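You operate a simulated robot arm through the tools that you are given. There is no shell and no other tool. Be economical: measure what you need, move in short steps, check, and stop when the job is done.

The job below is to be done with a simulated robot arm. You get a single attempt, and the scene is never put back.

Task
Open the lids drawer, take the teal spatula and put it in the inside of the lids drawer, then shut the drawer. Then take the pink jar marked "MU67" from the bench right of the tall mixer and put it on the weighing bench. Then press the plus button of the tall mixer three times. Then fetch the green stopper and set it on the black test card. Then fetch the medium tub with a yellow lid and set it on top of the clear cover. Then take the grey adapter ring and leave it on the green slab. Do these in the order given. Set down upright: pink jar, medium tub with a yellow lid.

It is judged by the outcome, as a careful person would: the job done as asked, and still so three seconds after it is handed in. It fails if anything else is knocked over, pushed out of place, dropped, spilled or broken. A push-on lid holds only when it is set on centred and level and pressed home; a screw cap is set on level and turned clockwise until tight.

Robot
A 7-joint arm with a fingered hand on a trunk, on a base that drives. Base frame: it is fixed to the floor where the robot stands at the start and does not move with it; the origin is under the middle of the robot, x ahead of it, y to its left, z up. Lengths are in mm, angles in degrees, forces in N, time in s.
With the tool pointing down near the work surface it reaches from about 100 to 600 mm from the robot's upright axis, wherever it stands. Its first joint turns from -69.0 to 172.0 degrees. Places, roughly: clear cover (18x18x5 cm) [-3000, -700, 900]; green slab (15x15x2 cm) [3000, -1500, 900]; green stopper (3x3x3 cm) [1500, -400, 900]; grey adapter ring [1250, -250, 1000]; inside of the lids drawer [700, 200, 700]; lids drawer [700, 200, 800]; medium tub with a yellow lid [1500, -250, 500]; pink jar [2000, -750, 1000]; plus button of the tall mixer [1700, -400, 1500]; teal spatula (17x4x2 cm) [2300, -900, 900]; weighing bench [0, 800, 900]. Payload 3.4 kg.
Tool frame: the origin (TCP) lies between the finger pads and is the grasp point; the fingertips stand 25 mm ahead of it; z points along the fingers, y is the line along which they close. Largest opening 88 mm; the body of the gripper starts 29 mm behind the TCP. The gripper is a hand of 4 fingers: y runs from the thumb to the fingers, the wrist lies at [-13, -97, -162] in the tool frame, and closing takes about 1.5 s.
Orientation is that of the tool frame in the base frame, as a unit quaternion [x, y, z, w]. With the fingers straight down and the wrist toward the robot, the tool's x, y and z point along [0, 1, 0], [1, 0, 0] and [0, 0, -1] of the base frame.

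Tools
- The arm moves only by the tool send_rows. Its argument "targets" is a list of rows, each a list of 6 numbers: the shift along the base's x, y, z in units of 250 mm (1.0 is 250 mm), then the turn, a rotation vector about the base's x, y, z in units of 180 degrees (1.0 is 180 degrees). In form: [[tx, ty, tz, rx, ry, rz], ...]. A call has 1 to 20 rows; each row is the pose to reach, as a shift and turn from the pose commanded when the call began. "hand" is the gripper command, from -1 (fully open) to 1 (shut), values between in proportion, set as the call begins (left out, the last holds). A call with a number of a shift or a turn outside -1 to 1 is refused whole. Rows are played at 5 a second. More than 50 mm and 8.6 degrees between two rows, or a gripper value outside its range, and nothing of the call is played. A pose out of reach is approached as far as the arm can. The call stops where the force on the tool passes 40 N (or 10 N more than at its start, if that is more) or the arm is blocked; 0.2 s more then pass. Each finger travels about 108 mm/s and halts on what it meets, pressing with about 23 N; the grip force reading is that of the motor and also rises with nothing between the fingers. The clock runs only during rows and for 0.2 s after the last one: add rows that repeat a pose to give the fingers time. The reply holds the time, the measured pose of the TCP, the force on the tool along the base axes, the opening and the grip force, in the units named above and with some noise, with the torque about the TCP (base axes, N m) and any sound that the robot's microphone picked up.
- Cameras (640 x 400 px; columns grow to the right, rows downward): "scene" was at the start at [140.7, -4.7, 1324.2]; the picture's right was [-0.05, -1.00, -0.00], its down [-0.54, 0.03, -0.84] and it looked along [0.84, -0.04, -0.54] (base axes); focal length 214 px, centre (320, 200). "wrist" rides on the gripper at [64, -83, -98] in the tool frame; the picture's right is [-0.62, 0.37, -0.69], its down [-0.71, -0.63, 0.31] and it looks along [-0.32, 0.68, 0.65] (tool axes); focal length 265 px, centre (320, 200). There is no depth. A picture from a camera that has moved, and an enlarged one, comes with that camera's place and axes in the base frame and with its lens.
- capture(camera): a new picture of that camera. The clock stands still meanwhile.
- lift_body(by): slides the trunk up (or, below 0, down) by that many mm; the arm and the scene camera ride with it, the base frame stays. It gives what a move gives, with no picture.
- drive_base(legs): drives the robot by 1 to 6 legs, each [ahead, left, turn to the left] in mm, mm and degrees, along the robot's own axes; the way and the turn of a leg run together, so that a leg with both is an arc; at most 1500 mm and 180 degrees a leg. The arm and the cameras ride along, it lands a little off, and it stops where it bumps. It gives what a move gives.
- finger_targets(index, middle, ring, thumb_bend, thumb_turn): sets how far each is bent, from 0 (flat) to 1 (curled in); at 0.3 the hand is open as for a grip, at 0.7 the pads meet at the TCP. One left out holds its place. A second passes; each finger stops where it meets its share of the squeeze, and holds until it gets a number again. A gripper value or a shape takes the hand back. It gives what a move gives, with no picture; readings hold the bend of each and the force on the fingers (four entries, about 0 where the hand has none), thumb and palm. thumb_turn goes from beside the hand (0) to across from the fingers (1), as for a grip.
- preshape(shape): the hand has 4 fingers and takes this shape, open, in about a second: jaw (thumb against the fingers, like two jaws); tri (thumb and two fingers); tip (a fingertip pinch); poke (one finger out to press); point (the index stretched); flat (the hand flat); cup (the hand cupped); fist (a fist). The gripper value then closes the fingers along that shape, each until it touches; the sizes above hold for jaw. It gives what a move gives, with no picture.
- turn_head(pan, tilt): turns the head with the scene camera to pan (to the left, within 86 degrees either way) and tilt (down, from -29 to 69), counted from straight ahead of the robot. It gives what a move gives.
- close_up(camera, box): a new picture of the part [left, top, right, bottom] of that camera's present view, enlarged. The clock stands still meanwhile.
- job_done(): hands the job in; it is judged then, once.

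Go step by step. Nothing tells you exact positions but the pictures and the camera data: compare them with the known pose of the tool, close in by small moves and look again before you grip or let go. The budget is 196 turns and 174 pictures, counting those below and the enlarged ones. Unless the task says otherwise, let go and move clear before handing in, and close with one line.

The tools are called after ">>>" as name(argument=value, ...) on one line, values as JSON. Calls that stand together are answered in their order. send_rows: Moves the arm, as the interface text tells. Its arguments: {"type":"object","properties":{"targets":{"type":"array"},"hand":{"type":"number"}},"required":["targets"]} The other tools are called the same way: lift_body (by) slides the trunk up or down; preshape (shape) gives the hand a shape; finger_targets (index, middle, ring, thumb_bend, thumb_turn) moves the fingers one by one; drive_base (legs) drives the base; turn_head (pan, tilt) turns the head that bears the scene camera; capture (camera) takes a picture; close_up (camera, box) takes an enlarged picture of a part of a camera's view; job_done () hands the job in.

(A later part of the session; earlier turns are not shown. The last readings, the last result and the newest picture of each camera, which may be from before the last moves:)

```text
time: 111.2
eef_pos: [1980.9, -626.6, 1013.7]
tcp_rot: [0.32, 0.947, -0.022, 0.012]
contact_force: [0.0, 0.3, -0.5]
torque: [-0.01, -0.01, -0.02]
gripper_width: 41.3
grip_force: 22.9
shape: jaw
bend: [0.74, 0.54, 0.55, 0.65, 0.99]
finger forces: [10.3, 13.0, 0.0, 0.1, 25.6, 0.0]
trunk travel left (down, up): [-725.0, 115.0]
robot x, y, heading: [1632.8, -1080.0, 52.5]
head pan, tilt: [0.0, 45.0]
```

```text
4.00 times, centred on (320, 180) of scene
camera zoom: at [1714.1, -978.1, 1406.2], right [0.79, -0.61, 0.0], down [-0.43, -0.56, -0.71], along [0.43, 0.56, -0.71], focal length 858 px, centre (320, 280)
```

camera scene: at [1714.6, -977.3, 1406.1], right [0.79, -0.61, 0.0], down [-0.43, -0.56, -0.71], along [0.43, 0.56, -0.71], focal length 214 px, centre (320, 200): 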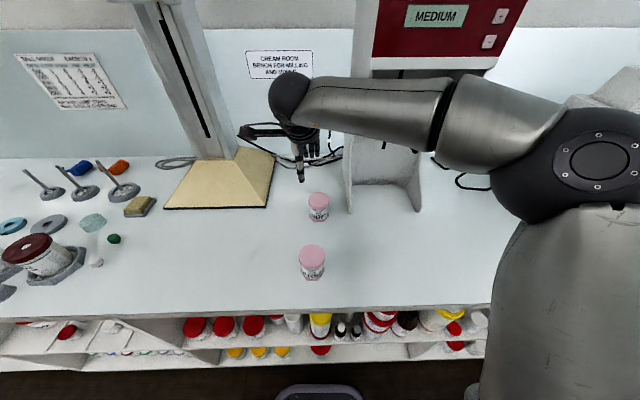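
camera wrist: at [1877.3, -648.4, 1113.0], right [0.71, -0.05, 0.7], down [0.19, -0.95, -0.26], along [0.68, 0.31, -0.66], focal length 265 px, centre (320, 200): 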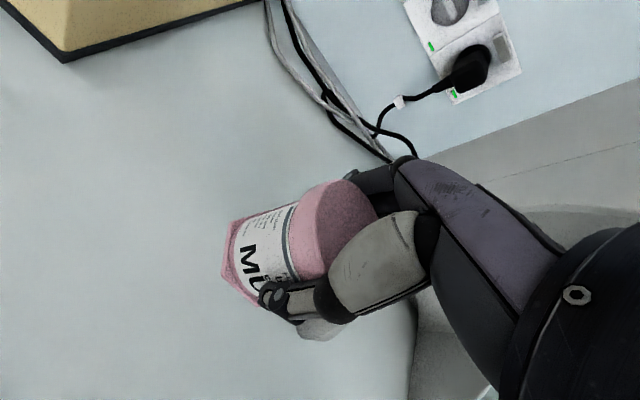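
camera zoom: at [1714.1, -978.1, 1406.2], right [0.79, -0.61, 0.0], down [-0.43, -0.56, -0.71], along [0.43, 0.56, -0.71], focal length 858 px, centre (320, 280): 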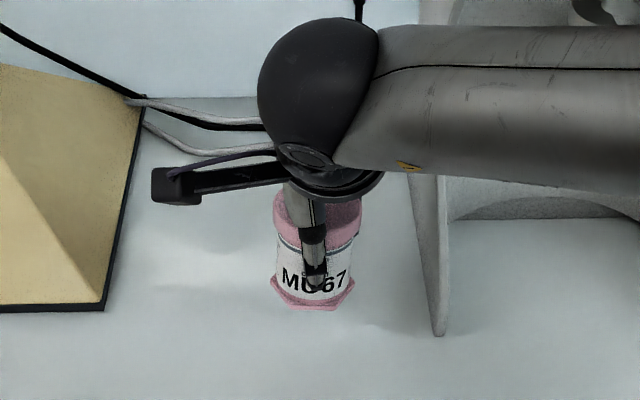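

Jar is held upright. Retract, back off and travel left to the weighing bench.

>>> send_rows(targets=[[0, 0, 0.15, 0, 0, 0], [0, 0, 0.3, 0, 0, 0], [-0.1, -0.12, 0.4, 0, 0, 0], [-0.2, -0.25, 0.4, 0, 0, 0], [-0.3, -0.38, 0.4, 0, 0, 0], [-0.4, -0.5, 0.4, 0, 0, 0]])

>>> drive_base(legs=[[-400, 0, 0], [0, 1200, 0.5], [0, 1100, 0.5]])

>>> turn_head(pan=0, tilt=40)

>>> capture(camera="scene")

>>> capture(camera="wrist")

```text
time: 112.7
eef_pos: [1878.4, -751.6, 1114.8]
tcp_rot: [0.321, 0.947, -0.021, 0.013]
contact_force: [0.3, 0.0, -1.2]
torque: [-0.01, -0.03, -0.02]
gripper_width: 40.8
grip_force: 22.8
shape: jaw
bend: [0.74, 0.54, 0.56, 0.65, 0.99]
finger forces: [10.3, 12.9, 0.0, 0.1, 24.5, 0.0]
trunk travel left (down, up): [-725.0, 115.0]
robot x, y, heading: [1630.3, -1082.1, 52.7]
head pan, tilt: [0.0, 45.0]
```

```text
time: 125.9
eef_pos: [-111.7, 341.8, 1114.4]
tcp_rot: [0.343, 0.939, -0.022, 0.011]
contact_force: [-0.3, 0.1, -1.3]
torque: [0.0, 0.0, 0.03]
gripper_width: 40.7
grip_force: 22.8
shape: jaw
bend: [0.74, 0.54, 0.56, 0.65, 0.99]
finger forces: [10.4, 12.9, 0.1, 0.0, 24.4, 0.0]
trunk travel left (down, up): [-725.0, 115.0]
robot x, y, heading: [-372.4, 21.9, 49.8]
head pan, tilt: [0.0, 45.0]
```

```text
time: 126.6
eef_pos: [-110.5, 341.4, 1114.7]
tcp_rot: [0.343, 0.939, -0.021, 0.011]
contact_force: [-0.3, -0.1, -0.4]
torque: [0.02, 0.02, 0.0]
gripper_width: 40.8
grip_force: 23.6
shape: jaw
bend: [0.74, 0.54, 0.56, 0.65, 0.99]
finger forces: [10.5, 12.9, 0.1, 0.0, 24.4, 0.1]
trunk travel left (down, up): [-725.0, 115.0]
robot x, y, heading: [-367.9, 20.4, 49.6]
head pan, tilt: [0.0, 40.0]
```

```text
109 pictures are left
camera scene: at [-282.8, 123.6, 1413.4], right [0.77, -0.64, 0.0], down [-0.41, -0.49, -0.77], along [0.49, 0.59, -0.64], focal length 214 px, centre (320, 200)
```

scene: 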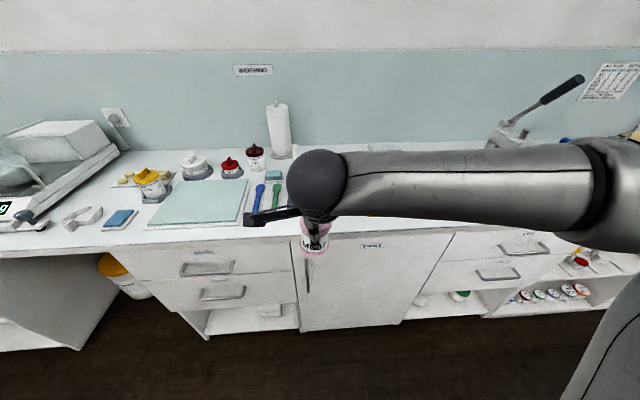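

```text
108 pictures are left
camera wrist: at [-215.4, 323.7, 1213.4], right [0.71, -0.08, 0.7], down [0.14, -0.96, -0.26], along [0.69, 0.28, -0.66], focal length 265 px, centre (320, 200)
```

wrist: 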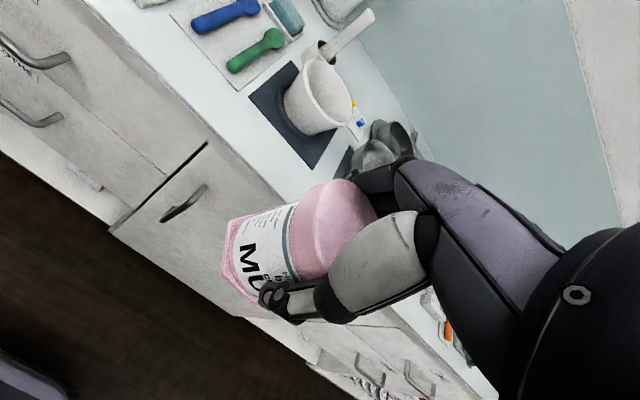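

I'm near the "WEIGHING" sign. Square up, shift left and look for a free spot.

>>> drive_base(legs=[[0, 0, 3], [0, 180, 0]])

>>> turn_head(pan=8, tilt=45)

>>> capture(camera="scene")

>>> capture(camera="wrist")

```text
time: 128.5
eef_pos: [-270.3, 461.8, 1115.8]
tcp_rot: [0.318, 0.948, -0.022, 0.013]
contact_force: [-0.2, -0.1, -1.4]
torque: [-0.02, -0.01, 0.02]
gripper_width: 40.8
grip_force: 23.3
shape: jaw
bend: [0.74, 0.54, 0.56, 0.65, 0.99]
finger forces: [10.4, 12.8, 0.0, 0.0, 24.4, 0.0]
trunk travel left (down, up): [-725.0, 115.0]
robot x, y, heading: [-513.4, 130.7, 52.9]
head pan, tilt: [0.0, 40.0]
```

```text
time: 129.2
eef_pos: [-269.1, 461.2, 1114.2]
tcp_rot: [0.319, 0.948, -0.021, 0.013]
contact_force: [-0.4, -0.5, -1.2]
torque: [-0.01, 0.02, -0.04]
gripper_width: 40.7
grip_force: 22.6
shape: jaw
bend: [0.74, 0.54, 0.56, 0.65, 0.99]
finger forces: [10.4, 12.9, 0.1, 0.0, 24.4, 0.0]
trunk travel left (down, up): [-725.0, 115.0]
robot x, y, heading: [-511.3, 126.8, 52.7]
head pan, tilt: [8.0, 45.0]
```

```text
107 pictures are left
camera scene: at [-441.4, 238.3, 1406.2], right [0.87, -0.49, 0.0], down [-0.34, -0.62, -0.71], along [0.34, 0.62, -0.71], focal length 214 px, centre (320, 200)
```

scene: 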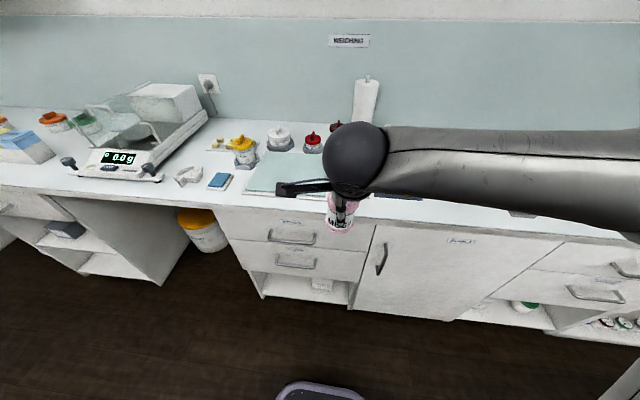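

```text
106 pictures are left
camera wrist: at [-372.3, 438.4, 1213.4], right [0.71, -0.05, 0.7], down [0.19, -0.95, -0.26], along [0.68, 0.32, -0.66], focal length 265 px, centre (320, 200)
```

wrist: 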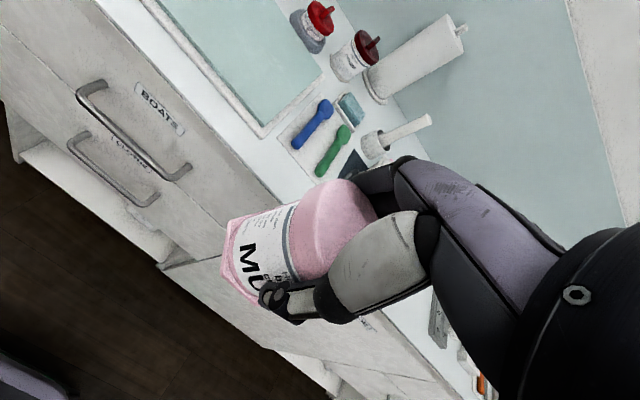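

Let me zoom in on the weighing station to find free space.

>>> close_up(camera="scene", box=[60, 80, 380, 220])

>>> drive_base(legs=[[0, 450, 0]])

>>> turn_head(pan=0, tilt=40)

>>> capture(camera="scene")

>>> capture(camera="wrist")

```text
2.00 times, centred on (220, 150) of scene
camera zoom: at [-441.4, 238.3, 1406.2], right [0.87, -0.49, 0.0], down [-0.34, -0.62, -0.71], along [0.34, 0.62, -0.71], focal length 429 px, centre (520, 300)
```

zoom: 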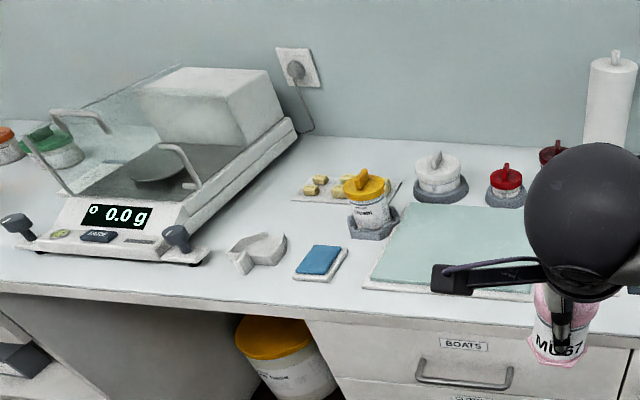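

```text
time: 131.8
eef_pos: [-615.5, 725.7, 1115.3]
tcp_rot: [0.32, 0.947, -0.021, 0.013]
contact_force: [0.6, -0.3, -0.8]
torque: [0.01, -0.03, -0.01]
gripper_width: 40.7
grip_force: 23.4
shape: jaw
bend: [0.74, 0.54, 0.56, 0.65, 0.99]
finger forces: [10.3, 12.6, 0.0, 0.1, 24.5, 0.1]
trunk travel left (down, up): [-725.0, 115.0]
robot x, y, heading: [-859.9, 394.2, 52.6]
head pan, tilt: [8.0, 45.0]
```

```text
time: 132.5
eef_pos: [-616.4, 725.0, 1114.2]
tcp_rot: [0.32, 0.947, -0.022, 0.012]
contact_force: [1.0, -0.3, -1.5]
torque: [0.02, -0.01, 0.0]
gripper_width: 40.7
grip_force: 23.5
shape: jaw
bend: [0.74, 0.54, 0.56, 0.65, 0.99]
finger forces: [10.5, 12.9, 0.0, 0.0, 24.4, 0.0]
trunk travel left (down, up): [-725.0, 115.0]
robot x, y, heading: [-863.2, 393.8, 52.6]
head pan, tilt: [0.0, 40.0]
```

```text
104 pictures are left
camera scene: at [-777.5, 499.8, 1413.4], right [0.79, -0.61, 0.0], down [-0.39, -0.51, -0.77], along [0.46, 0.61, -0.64], focal length 214 px, centre (320, 200)
```

scene: 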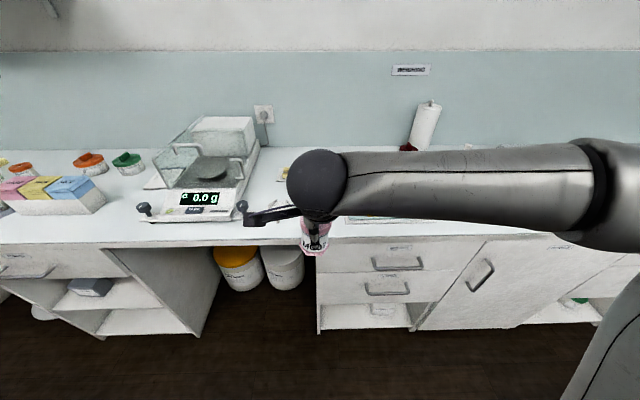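

```text
103 pictures are left
camera wrist: at [-719.1, 702.9, 1213.4], right [0.71, -0.05, 0.7], down [0.19, -0.95, -0.26], along [0.68, 0.31, -0.66], focal length 265 px, centre (320, 200)
```

wrist: 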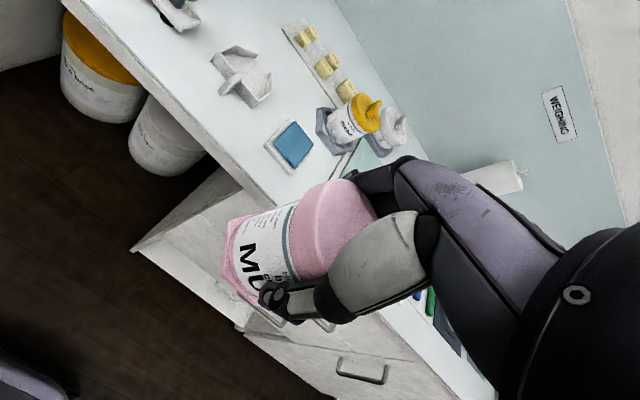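

There's a free patch of bench at about (-442, 1062) between the cross-shaped holder, the blue pad and the yellow-lidded jar. Move in.

>>> drive_base(legs=[[0, 77, 0], [250, 0, 0]])

>>> capture(camera="scene")

>>> capture(camera="wrist")

```text
time: 134.9
eef_pos: [-529.7, 966.2, 1114.4]
tcp_rot: [0.319, 0.947, -0.022, 0.012]
contact_force: [0.7, 0.6, -1.4]
torque: [0.03, 0.0, 0.04]
gripper_width: 41.0
grip_force: 23.1
shape: jaw
bend: [0.74, 0.54, 0.56, 0.65, 0.99]
finger forces: [10.4, 12.8, 0.1, 0.0, 24.4, 0.0]
trunk travel left (down, up): [-725.0, 115.0]
robot x, y, heading: [-775.1, 632.8, 52.8]
head pan, tilt: [0.0, 40.0]
```

```text
102 pictures are left
camera scene: at [-690.3, 740.4, 1413.4], right [0.8, -0.61, 0.0], down [-0.39, -0.51, -0.77], along [0.46, 0.61, -0.64], focal length 214 px, centre (320, 200)
```

scene: 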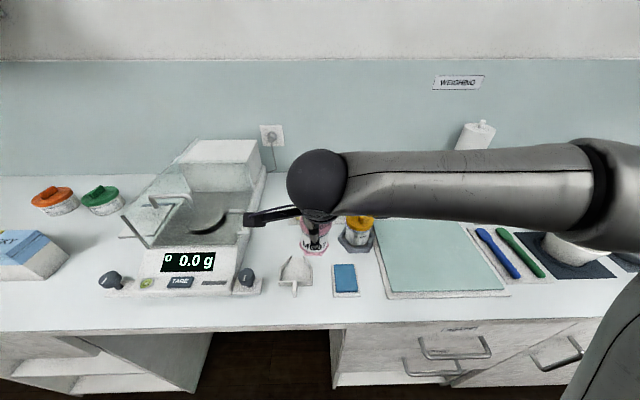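

```text
101 pictures are left
camera wrist: at [-632.6, 943.5, 1213.3], right [0.71, -0.05, 0.7], down [0.19, -0.95, -0.26], along [0.68, 0.32, -0.66], focal length 265 px, centre (320, 200)
```

wrist: 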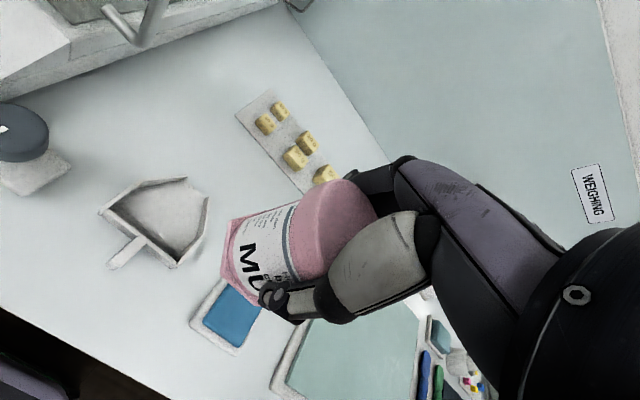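

The patch is clear. Move over (-434, 1077) and lower partway.

>>> send_rows(targets=[[0.12, 0.14, 0, 0, 0, 0], [0.24, 0.28, 0, 0, 0, 0], [0.384, 0.444, 0, 0, 0, 0], [0.384, 0.444, -0.12, 0, 0, 0], [0.384, 0.444, -0.25, 0, 0, 0], [0.384, 0.444, -0.4, 0, 0, 0], [0.384, 0.444, -0.4, 0, 0, 0]])

>>> capture(camera="wrist")

>>> close_up(camera="scene", box=[220, 180, 460, 330])

```text
refused: row 3 steps farther than a row can; nothing moved
```

```text
100 pictures are left
camera wrist: at [-632.6, 943.5, 1213.3], right [0.71, -0.05, 0.7], down [0.19, -0.95, -0.26], along [0.68, 0.32, -0.66], focal length 265 px, centre (320, 200)
```

wrist: 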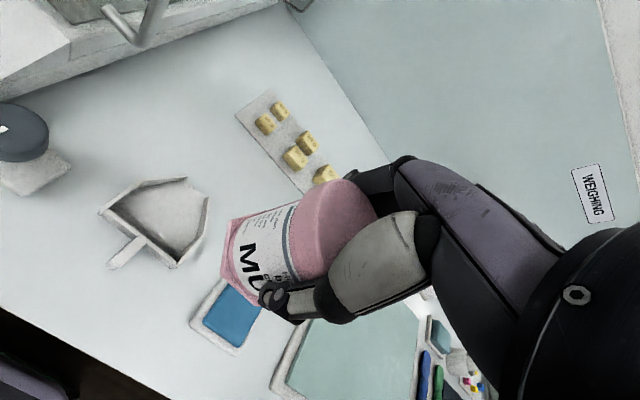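

```text
2.67 times, centred on (340, 255) of scene
camera zoom: at [-690.3, 740.4, 1413.4], right [0.8, -0.61, 0.0], down [-0.39, -0.51, -0.77], along [0.46, 0.61, -0.64], focal length 572 px, centre (267, 53)
```

zoom: 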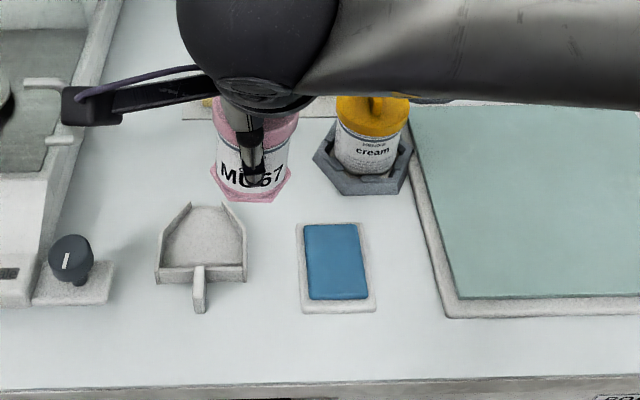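

Row step was too long; resend with finer steps.

>>> send_rows(targets=[[0.1, 0.11, 0, 0, 0, 0], [0.2, 0.22, 0, 0, 0, 0], [0.29, 0.33, 0, 0, 0, 0], [0.384, 0.444, 0, 0, 0, 0], [0.384, 0.444, -0.12, 0, 0, 0], [0.384, 0.444, -0.25, 0, 0, 0], [0.384, 0.444, -0.4, 0, 0, 0], [0.384, 0.444, -0.4, 0, 0, 0]])

>>> capture(camera="wrist")

>>> close_up(camera="scene", box=[220, 130, 460, 280])

```text
time: 136.8
eef_pos: [-436.8, 1077.9, 1016.2]
tcp_rot: [0.32, 0.947, -0.02, 0.013]
contact_force: [-0.1, 0.3, 0.0]
torque: [0.02, 0.01, 0.01]
gripper_width: 40.8
grip_force: 23.3
shape: jaw
bend: [0.74, 0.54, 0.56, 0.65, 0.99]
finger forces: [10.4, 12.8, 0.0, 0.1, 24.3, 0.0]
trunk travel left (down, up): [-725.0, 115.0]
robot x, y, heading: [-775.8, 633.2, 52.9]
head pan, tilt: [0.0, 40.0]
```

```text
98 pictures are left
camera wrist: at [-540.1, 1055.2, 1115.2], right [0.71, -0.05, 0.7], down [0.19, -0.95, -0.26], along [0.68, 0.32, -0.66], focal length 265 px, centre (320, 200)
```

wrist: 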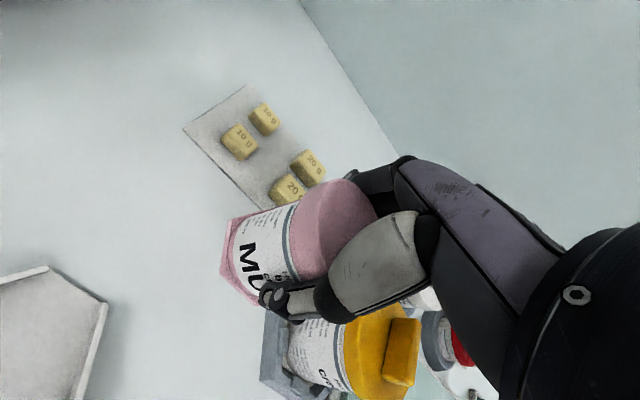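

```text
2.67 times, centred on (340, 205) of scene
camera zoom: at [-690.8, 739.6, 1413.5], right [0.8, -0.61, 0.0], down [-0.39, -0.51, -0.77], along [0.46, 0.61, -0.64], focal length 572 px, centre (267, 187)
```

zoom: 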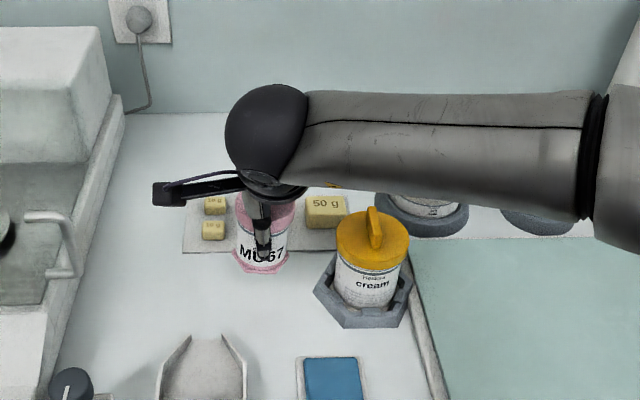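

Landing spot is clear (shifting ~10 mm left from the yellow jar). Lower to near contact.

>>> send_rows(targets=[[-0.03, 0.024, -0.08, 0, 0, 0], [-0.03, 0.024, -0.16, 0, 0, 0], [-0.03, 0.024, -0.23, 0, 0, 0], [-0.03, 0.024, -0.24, 0, 0, 0], [-0.03, 0.024, -0.248, 0, 0, 0], [-0.03, 0.024, -0.248, 0, 0, 0]])

>>> close_up(camera="scene", box=[270, 180, 390, 270])

```text
time: 138.2
eef_pos: [-441.7, 1081.7, 953.7]
tcp_rot: [0.32, 0.947, -0.02, 0.013]
contact_force: [0.9, 0.9, 6.5]
torque: [0.15, -0.22, 0.02]
gripper_width: 40.6
grip_force: 23.2
shape: jaw
bend: [0.74, 0.54, 0.56, 0.66, 0.99]
finger forces: [11.8, 14.4, 0.0, 0.1, 25.4, 0.1]
trunk travel left (down, up): [-725.0, 115.0]
robot x, y, heading: [-774.1, 634.5, 52.8]
head pan, tilt: [0.0, 40.0]
```

```text
4.44 times, centred on (330, 225) of scene
camera zoom: at [-691.1, 739.2, 1413.6], right [0.8, -0.61, 0.0], down [-0.39, -0.51, -0.77], along [0.46, 0.61, -0.64], focal length 953 px, centre (276, 89)
```

zoom: 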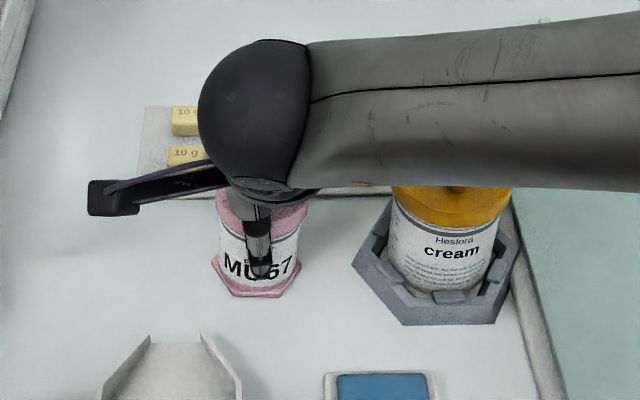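

Contact with the bench. Release and rise.

>>> send_rows(targets=[[0, 0, 0, 0, 0, 0], [0, 0, 0, 0, 0, 0], [0, 0, 0, 0, 0, 0], [0, 0, 0, 0, 0, 0], [0, 0, 0, 0, 0, 0]], hand=-1)

>>> send_rows(targets=[[0, 0, 0.05, 0, 0, 0], [0, 0, 0.12, 0, 0, 0], [0, 0, 0.24, 0, 0, 0], [0, 0, 0.4, 0, 0, 0], [0, 0, 0.56, 0, 0, 0]])

>>> capture(camera="wrist")

>>> capture(camera="scene")

```text
time: 139.3
eef_pos: [-442.4, 1081.7, 952.1]
tcp_rot: [0.32, 0.947, -0.021, 0.013]
contact_force: [-0.8, 0.3, -0.4]
torque: [-0.01, 0.04, 0.02]
gripper_width: 88.0
grip_force: 0.1
shape: jaw
bend: [0.3, 0.3, 0.3, 0.3, 0.98]
finger forces: [0.5, 0.1, 0.1, 0.0, 0.9, 0.0]
trunk travel left (down, up): [-725.0, 115.0]
robot x, y, heading: [-771.3, 630.7, 52.5]
head pan, tilt: [0.0, 40.0]
```

```text
time: 140.6
eef_pos: [-441.2, 1082.1, 1095.1]
tcp_rot: [0.319, 0.947, -0.021, 0.012]
contact_force: [-0.2, 0.6, 0.0]
torque: [-0.01, 0.0, 0.02]
gripper_width: 87.7
grip_force: 0.0
shape: jaw
bend: [0.3, 0.3, 0.3, 0.3, 0.98]
finger forces: [0.0, 0.0, 0.0, 0.0, 0.0, 0.1]
trunk travel left (down, up): [-725.0, 115.0]
robot x, y, heading: [-772.2, 633.2, 52.8]
head pan, tilt: [0.0, 40.0]
```

```text
95 pictures are left
camera wrist: at [-544.1, 1060.3, 1195.3], right [0.71, -0.05, 0.7], down [0.19, -0.95, -0.26], along [0.68, 0.32, -0.66], focal length 265 px, centre (320, 200)
```

wrist: 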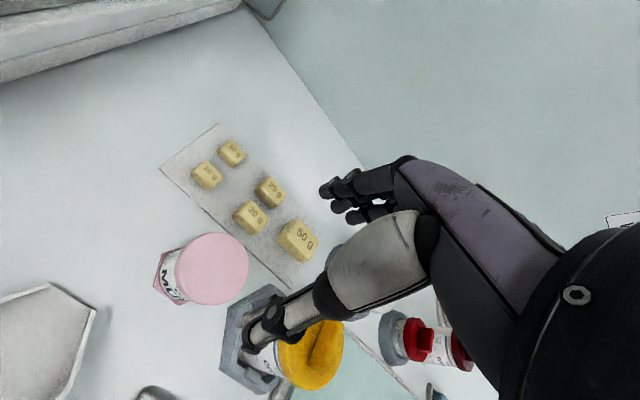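

```text
94 pictures are left
camera scene: at [-691.1, 739.4, 1413.5], right [0.8, -0.61, 0.0], down [-0.39, -0.51, -0.77], along [0.46, 0.61, -0.64], focal length 214 px, centre (320, 200)
```

scene: 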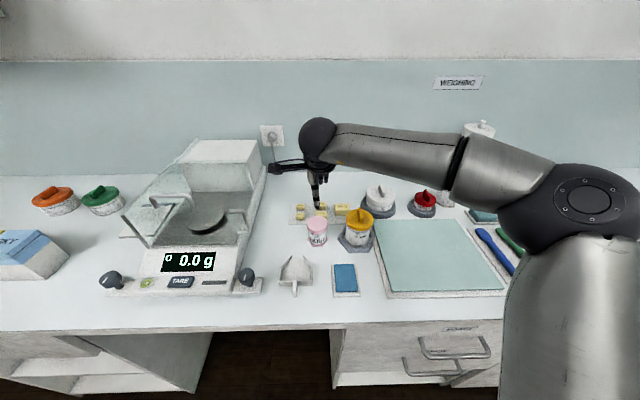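

The jar stands upright and nothing else moved. Now retract and drive right to the tall mixer.

>>> send_rows(targets=[[0, 0, 0.1, 0, 0, 0], [-0.1, -0.13, 0.1, 0, 0, 0], [-0.2, -0.26, 0.1, 0, 0, 0], [-0.3, -0.39, 0.1, 0, 0, 0], [-0.4, -0.52, 0.1, 0, 0, 0]])

>>> drive_base(legs=[[-330, 0, 0], [0, -1300, -0.5], [0, -1240, -0.5]])

>>> lift_body(by=115)

>>> turn_head(pan=0, tilt=5)

>>> capture(camera="scene")

>>> capture(camera="wrist")

```text
time: 141.8
eef_pos: [-541.0, 949.8, 1118.0]
tcp_rot: [0.32, 0.947, -0.02, 0.013]
contact_force: [-0.5, -0.4, 0.2]
torque: [-0.01, 0.03, -0.01]
gripper_width: 87.9
grip_force: 0.0
shape: jaw
bend: [0.3, 0.3, 0.3, 0.3, 0.98]
finger forces: [0.0, 0.0, 0.0, 0.0, 0.1, 0.0]
trunk travel left (down, up): [-725.0, 115.0]
robot x, y, heading: [-777.1, 634.2, 52.7]
head pan, tilt: [0.0, 40.0]
```

```text
time: 155.8
eef_pos: [1253.1, -890.6, 1117.7]
tcp_rot: [0.352, 0.936, -0.022, 0.011]
contact_force: [0.1, -0.3, 0.7]
torque: [-0.01, 0.0, 0.03]
gripper_width: 87.9
grip_force: 0.1
shape: jaw
bend: [0.3, 0.3, 0.3, 0.3, 0.98]
finger forces: [0.0, 0.0, 0.1, 0.1, 0.0, 0.0]
trunk travel left (down, up): [-725.0, 115.0]
robot x, y, heading: [999.2, -1190.3, 48.7]
head pan, tilt: [0.0, 40.0]
```

```text
time: 157.2
eef_pos: [1254.6, -890.6, 1232.4]
tcp_rot: [0.352, 0.936, -0.022, 0.012]
contact_force: [0.6, -0.1, 0.7]
torque: [0.0, 0.02, 0.0]
gripper_width: 87.8
grip_force: 0.1
shape: jaw
bend: [0.3, 0.3, 0.3, 0.3, 0.98]
finger forces: [0.0, 0.0, 0.0, 0.1, 0.1, 0.0]
trunk travel left (down, up): [-840.0, 0.0]
robot x, y, heading: [1002.1, -1190.0, 48.8]
head pan, tilt: [0.0, 40.0]
```

```text
time: 158.3
eef_pos: [1253.1, -891.3, 1233.4]
tcp_rot: [0.352, 0.936, -0.022, 0.012]
contact_force: [0.1, 0.1, -0.3]
torque: [-0.01, -0.01, 0.03]
gripper_width: 88.0
grip_force: 0.1
shape: jaw
bend: [0.3, 0.3, 0.3, 0.3, 0.98]
finger forces: [0.0, 0.0, 0.0, 0.1, 0.1, 0.1]
trunk travel left (down, up): [-840.0, 0.0]
robot x, y, heading: [999.9, -1189.7, 48.7]
head pan, tilt: [0.0, 5.0]
```

```text
93 pictures are left
camera scene: at [1093.4, -1085.6, 1584.1], right [0.75, -0.66, 0.0], down [-0.06, -0.07, -1.0], along [0.66, 0.75, -0.09], focal length 214 px, centre (320, 200)
```

scene: 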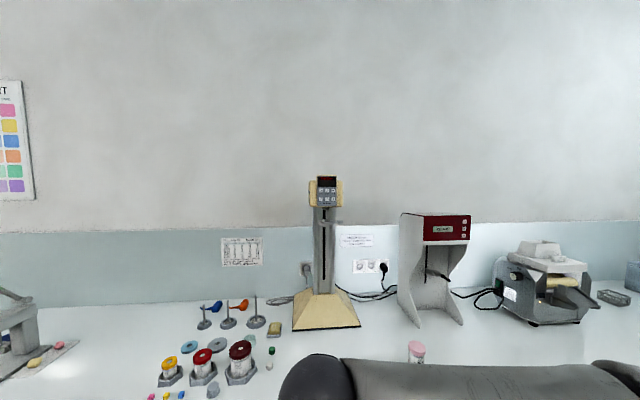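

```text
92 pictures are left
camera wrist: at [1149.0, -905.8, 1331.7], right [0.7, -0.1, 0.7], down [0.12, -0.96, -0.26], along [0.7, 0.27, -0.66], focal length 265 px, centre (320, 200)
```

wrist: 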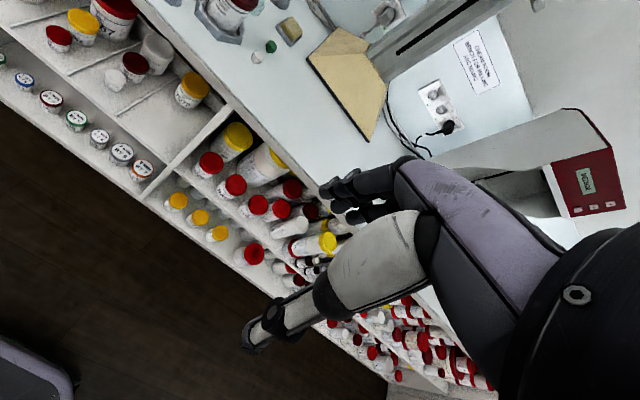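

The mixer's keypad is dead ahead. Zoom in on it, and on the bench items to its left for later.

>>> close_up(camera="scene", box=[296, 165, 356, 215])

>>> close_up(camera="scene", box=[130, 280, 370, 400])

```text
8.00 times, centred on (326, 190) of scene
camera zoom: at [1093.4, -1085.6, 1584.1], right [0.75, -0.66, 0.0], down [-0.06, -0.07, -1.0], along [0.66, 0.75, -0.09], focal length 1716 px, centre (272, 280)
```

zoom: 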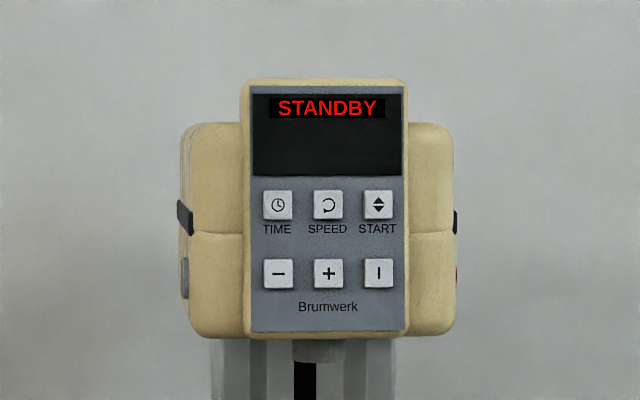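

```text
2.67 times, centred on (250, 340) of scene
camera zoom: at [1093.4, -1085.6, 1584.1], right [0.75, -0.66, 0.0], down [-0.06, -0.07, -1.0], along [0.66, 0.75, -0.09], focal length 572 px, centre (507, -173)
```

zoom: 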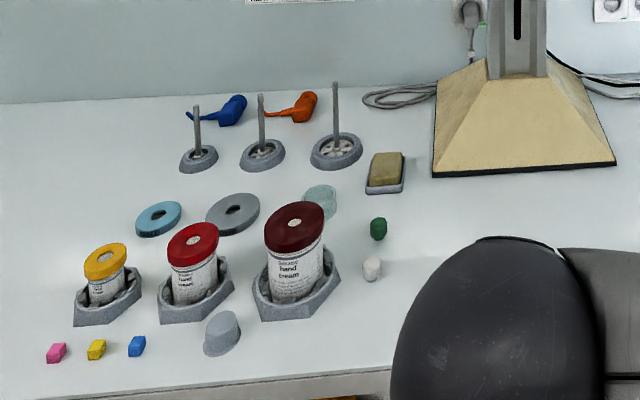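

Plus button is at roughly (1752, -384, 1501). Square up, level the hand, raise it, and form the poke shape well away from the bench.

>>> drive_base(legs=[[0, -105, 3.8]])

>>> send_rows(targets=[[0, 0, 0.08, 0.0361, -0.0275, 0], [0, 0, 0.16, 0.0723, -0.0551, 0], [0, 0, 0.24, 0.1084, -0.0826, 0], [0, 0, 0.32, 0.1445, -0.1102, 0], [0, 0, 0.4, 0.1807, -0.1377, 0], [0, 0, 0.48, 0.2168, -0.1653, 0], [0, 0, 0.57, 0.253, -0.1928, 0], [0, 0, 0.66, 0.2891, -0.2204, 0], [0, 0, 0.76, 0.3252, -0.2479, 0], [0, 0, 0.86, 0.3614, -0.2755, 0], [0, 0, 0.96, 0.3975, -0.303, 0]])

>>> preshape(shape="poke")

>>> capture(camera="scene")

>>> capture(camera="wrist")

```text
time: 159.4
eef_pos: [1314.8, -940.3, 1233.6]
tcp_rot: [0.322, 0.946, -0.02, 0.012]
contact_force: [0.2, -0.4, 0.4]
torque: [-0.01, -0.02, 0.0]
gripper_width: 87.9
grip_force: 0.0
shape: jaw
bend: [0.3, 0.3, 0.3, 0.3, 0.98]
finger forces: [0.1, 0.0, 0.1, 0.0, 0.1, 0.0]
trunk travel left (down, up): [-840.0, 0.0]
robot x, y, heading: [1076.3, -1258.9, 52.5]
head pan, tilt: [0.0, 5.0]
```

```text
time: 161.8
eef_pos: [1315.3, -943.6, 1472.9]
tcp_rot: [0.244, 0.675, 0.656, 0.234]
contact_force: [-1.0, 0.1, -0.3]
torque: [0.0, 0.02, 0.0]
gripper_width: 87.6
grip_force: 0.1
shape: jaw
bend: [0.3, 0.3, 0.3, 0.3, 0.98]
finger forces: [0.0, 0.0, 0.0, 0.0, 0.0, 0.1]
trunk travel left (down, up): [-840.0, 0.0]
robot x, y, heading: [1079.5, -1257.9, 52.0]
head pan, tilt: [0.0, 5.0]
```

```text
time: 162.7
eef_pos: [1315.9, -943.5, 1472.4]
tcp_rot: [0.244, 0.677, 0.654, 0.233]
contact_force: [0.0, 0.0, 0.0]
torque: [-0.01, 0.02, 0.02]
gripper_width: 0.4
grip_force: 0.0
shape: poke
bend: [0.7, 0.7, 0.99, 1.0, 1.0]
finger forces: [0.0, 0.1, 0.1, 0.1, 0.0, 0.0]
trunk travel left (down, up): [-840.0, 0.0]
robot x, y, heading: [1077.2, -1257.6, 52.5]
head pan, tilt: [0.0, 5.0]
```

```text
89 pictures are left
camera scene: at [1167.5, -1146.7, 1584.2], right [0.79, -0.61, 0.0], down [-0.05, -0.07, -1.0], along [0.61, 0.79, -0.09], focal length 214 px, centre (320, 200)
```

scene: 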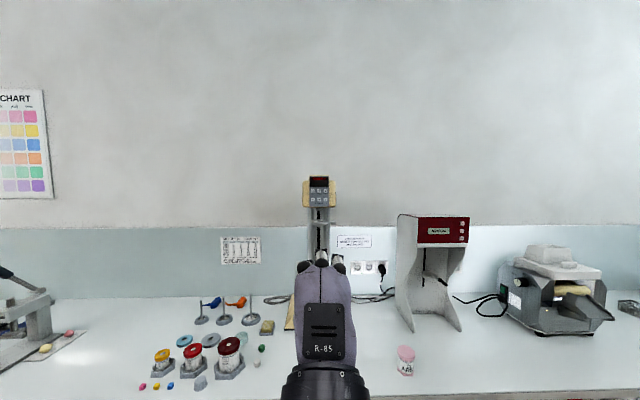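

```text
88 pictures are left
camera wrist: at [1201.1, -980.1, 1393.1], right [0.05, -0.92, 0.39], down [0.73, -0.23, -0.64], along [0.68, 0.31, 0.66], focal length 265 px, centre (320, 200)
```

wrist: 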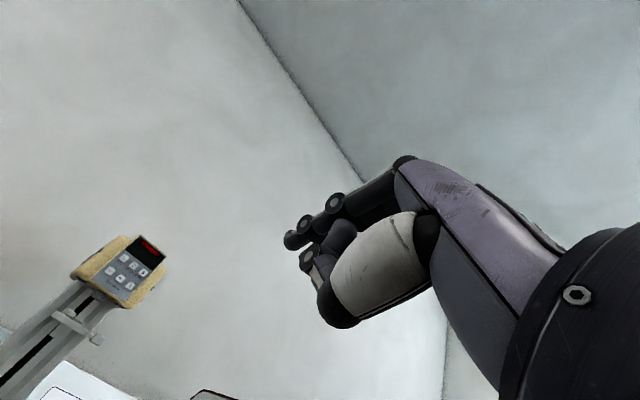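

Index extended. Drive forward so the tip is ~230 mm from the panel.

>>> drive_base(legs=[[440, 0, 0]])

>>> capture(camera="scene")

>>> capture(camera="wrist")

```text
time: 165.4
eef_pos: [1592.5, -594.2, 1471.9]
tcp_rot: [0.247, 0.675, 0.654, 0.236]
contact_force: [-0.3, 0.0, -1.2]
torque: [-0.02, -0.04, -0.03]
gripper_width: 0.0
grip_force: 0.1
shape: poke
bend: [0.7, 0.7, 0.99, 1.0, 1.0]
finger forces: [0.0, 0.1, 0.1, 0.1, 0.0, 0.1]
trunk travel left (down, up): [-840.0, 0.0]
robot x, y, heading: [1352.9, -907.4, 51.7]
head pan, tilt: [0.0, 5.0]
```

```text
87 pictures are left
camera scene: at [1442.2, -795.9, 1584.2], right [0.79, -0.62, 0.0], down [-0.05, -0.07, -1.0], along [0.62, 0.78, -0.09], focal length 214 px, centre (320, 200)
```

scene: 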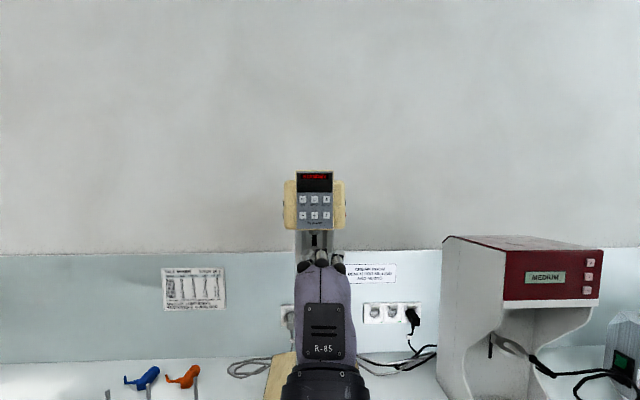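

```text
86 pictures are left
camera wrist: at [1477.6, -629.6, 1393.2], right [0.04, -0.92, 0.39], down [0.73, -0.24, -0.64], along [0.69, 0.31, 0.66], focal length 265 px, centre (320, 200)
```

wrist: 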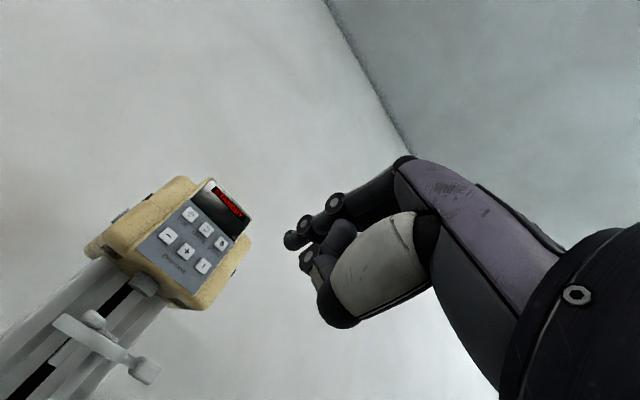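

Get close-ups of the fingertip and panel to establish tip offset.

>>> close_up(camera="scene", box=[270, 160, 370, 280])

>>> close_up(camera="wrist", box=[150, 160, 390, 340])

```text
3.33 times, centred on (320, 220) of scene
camera zoom: at [1442.2, -795.9, 1584.2], right [0.79, -0.62, 0.0], down [-0.05, -0.07, -1.0], along [0.62, 0.78, -0.09], focal length 715 px, centre (320, 133)
```

zoom: 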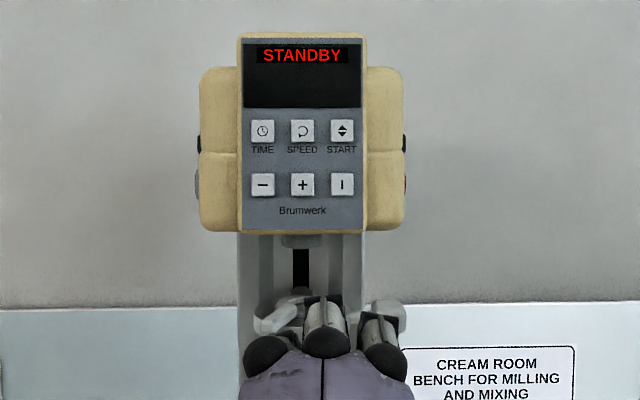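

```text
2.22 times, centred on (270, 250) of wrist
camera zoom: at [1477.6, -629.6, 1393.2], right [0.04, -0.92, 0.39], down [0.73, -0.24, -0.64], along [0.69, 0.31, 0.66], focal length 590 px, centre (431, 89)
```

zoom: 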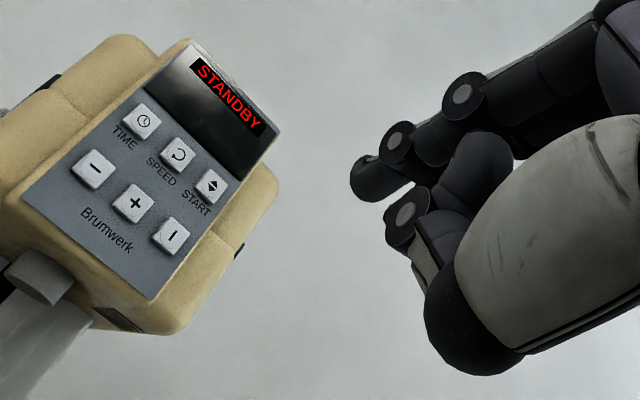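

Two fingers appear extended; I'll curl all but the index so only one tip can touch.

>>> finger_targets(index=0.7, middle=1.0, ring=1.0)

>>> close_up(camera="scene", box=[270, 160, 370, 280])

>>> close_up(camera="wrist", box=[150, 160, 390, 340])

```text
time: 166.4
eef_pos: [1591.8, -593.9, 1471.9]
tcp_rot: [0.248, 0.675, 0.654, 0.237]
contact_force: [-0.3, -0.2, -0.4]
torque: [0.0, -0.01, 0.01]
gripper_width: 23.8
grip_force: 0.1
shape: fingers
bend: [0.7, 1.0, 1.0, 1.0, 1.0]
finger forces: [0.0, 0.0, 0.0, 0.1, 0.0, 0.0]
trunk travel left (down, up): [-840.0, 0.0]
robot x, y, heading: [1352.6, -903.6, 51.5]
head pan, tilt: [0.0, 5.0]
```

```text
3.33 times, centred on (320, 220) of scene
camera zoom: at [1442.3, -795.9, 1584.2], right [0.79, -0.62, 0.0], down [-0.05, -0.07, -1.0], along [0.62, 0.78, -0.09], focal length 715 px, centre (320, 133)
```

zoom: 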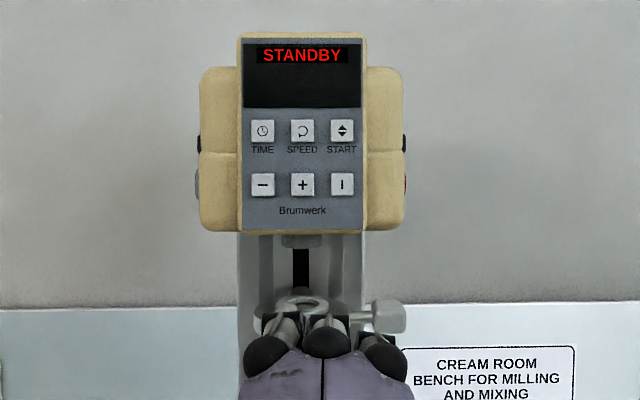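

```text
2.22 times, centred on (270, 250) of wrist
camera zoom: at [1477.6, -629.6, 1393.2], right [0.04, -0.92, 0.39], down [0.73, -0.24, -0.64], along [0.69, 0.31, 0.66], focal length 590 px, centre (431, 89)
```

zoom: 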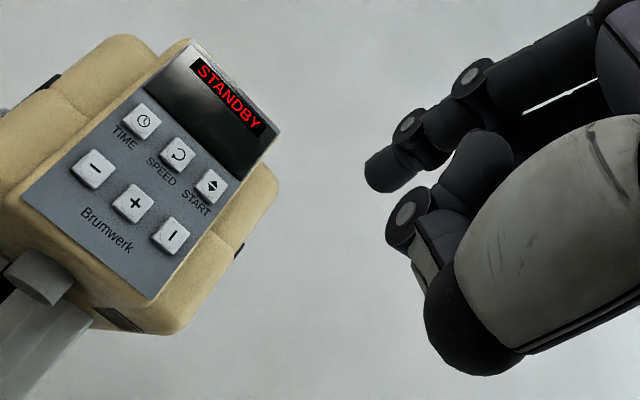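

Only one finger is extended now, tip about at TCP+25 forward, +9 up. Approach to ~30 mm before the plus button.

>>> send_rows(targets=[[0.09, 0.11, 0.03, 0, 0, 0], [0.18, 0.22, 0.06, 0, 0, 0], [0.27, 0.335, 0.08, 0, 0, 0], [0.36, 0.45, 0.088, 0, 0, 0], [0.45, 0.56, 0.088, 0, 0, 0], [0.534, 0.669, 0.088, 0, 0, 0], [0.534, 0.669, 0.088, 0, 0, 0]])

>>> close_up(camera="scene", box=[270, 170, 370, 250])

>>> capture(camera="wrist")

```text
time: 168.0
eef_pos: [1729.0, -427.0, 1494.5]
tcp_rot: [0.247, 0.675, 0.654, 0.236]
contact_force: [0.7, -0.6, -0.6]
torque: [-0.03, 0.01, 0.02]
gripper_width: 23.7
grip_force: 0.0
shape: fingers
bend: [0.7, 1.0, 1.0, 1.0, 1.0]
finger forces: [0.0, 0.0, 0.0, 0.0, 0.1, 0.1]
trunk travel left (down, up): [-840.0, 0.0]
robot x, y, heading: [1351.9, -908.6, 51.7]
head pan, tilt: [0.0, 5.0]
```

```text
5.00 times, centred on (320, 210) of scene
camera zoom: at [1441.9, -797.1, 1584.3], right [0.79, -0.62, 0.0], down [-0.05, -0.07, -1.0], along [0.62, 0.78, -0.09], focal length 1072 px, centre (320, 150)
```

zoom: 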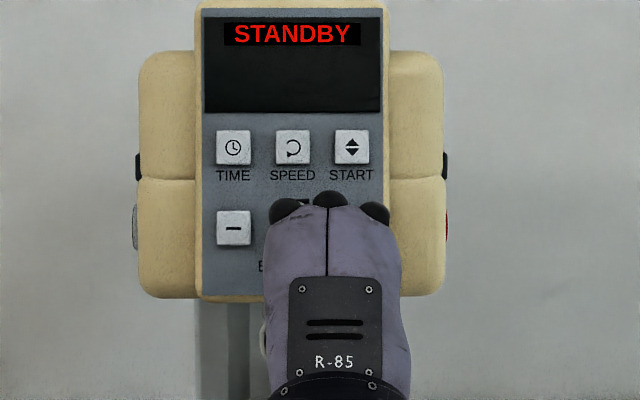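

```text
80 pictures are left
camera wrist: at [1612.5, -462.3, 1415.9], right [0.04, -0.92, 0.39], down [0.73, -0.24, -0.64], along [0.69, 0.31, 0.66], focal length 265 px, centre (320, 200)
```

wrist: 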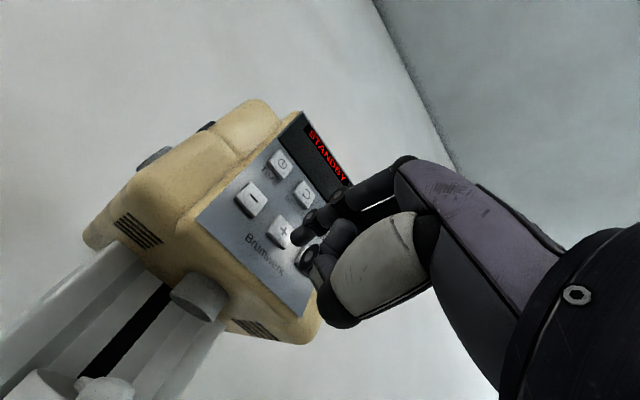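

Close in by a few mm and compare tip and plus directly in the wrist close-up.

>>> send_rows(targets=[[0.012, 0.016, 0.01, 0, 0, 0], [0.024, 0.032, 0.02, 0, 0, 0], [0.024, 0.032, 0.02, 0, 0, 0]])

>>> close_up(camera="wrist", box=[230, 140, 390, 290])

```text
time: 168.8
eef_pos: [1731.8, -419.4, 1500.7]
tcp_rot: [0.246, 0.674, 0.655, 0.236]
contact_force: [-1.2, -2.1, 0.6]
torque: [0.01, 0.0, 0.03]
gripper_width: 23.2
grip_force: 1.2
shape: fingers
bend: [0.7, 1.0, 1.0, 1.0, 1.0]
finger forces: [2.5, 0.0, 0.1, 0.1, 0.0, 0.1]
trunk travel left (down, up): [-840.0, 0.0]
robot x, y, heading: [1351.8, -906.6, 51.7]
head pan, tilt: [0.0, 5.0]
heard: click
```

```text
2.67 times, centred on (310, 215) of wrist
camera zoom: at [1617.1, -455.4, 1421.1], right [0.04, -0.92, 0.39], down [0.73, -0.24, -0.64], along [0.68, 0.31, 0.66], focal length 708 px, centre (347, 160)
```

zoom: 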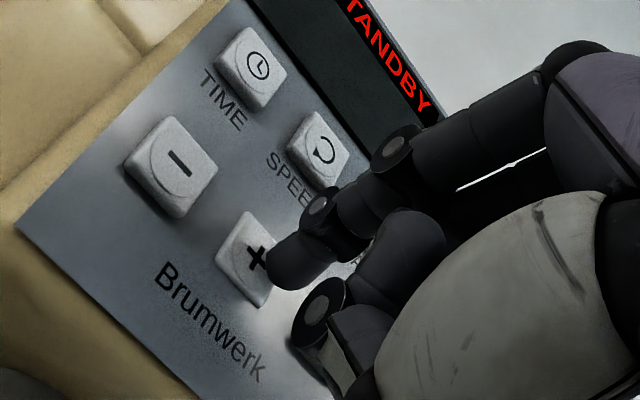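

A click was heard with 2.5 N on the index, tip on the plus button: press 1. Retreat 10 mm and check the display.

>>> send_rows(targets=[[-0.012, -0.016, 0, 0, 0, 0], [-0.0245, -0.0316, 0, 0, 0, 0], [-0.0345, -0.024, 0, 0, 0, 0], [-0.0345, -0.024, 0, 0, 0, 0]])

>>> close_up(camera="wrist", box=[230, 140, 390, 290])

>>> close_up(camera="scene", box=[270, 160, 370, 250])

```text
time: 169.8
eef_pos: [1724.9, -424.8, 1500.0]
tcp_rot: [0.247, 0.675, 0.654, 0.236]
contact_force: [-0.2, 0.6, 0.0]
torque: [0.01, 0.04, 0.01]
gripper_width: 23.8
grip_force: 0.1
shape: fingers
bend: [0.7, 1.0, 1.0, 1.0, 1.0]
finger forces: [0.1, 0.1, 0.0, 0.0, 0.1, 0.1]
trunk travel left (down, up): [-840.0, 0.0]
robot x, y, heading: [1355.1, -903.6, 51.8]
head pan, tilt: [0.0, 5.0]
```

```text
2.67 times, centred on (310, 215) of wrist
camera zoom: at [1609.2, -460.0, 1420.8], right [0.04, -0.92, 0.39], down [0.73, -0.24, -0.64], along [0.69, 0.31, 0.66], focal length 708 px, centre (347, 160)
```

zoom: 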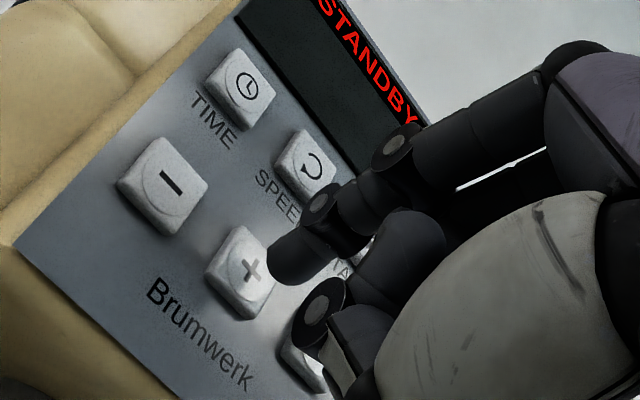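

```text
4.44 times, centred on (320, 205) of scene
camera zoom: at [1442.5, -795.9, 1584.2], right [0.79, -0.62, 0.0], down [-0.05, -0.07, -1.0], along [0.62, 0.78, -0.09], focal length 953 px, centre (320, 178)
```

zoom: 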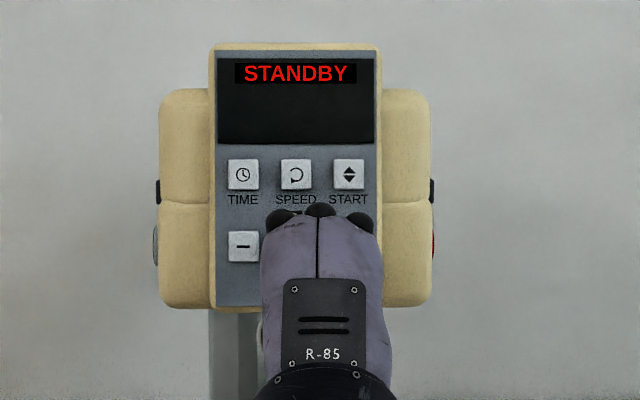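

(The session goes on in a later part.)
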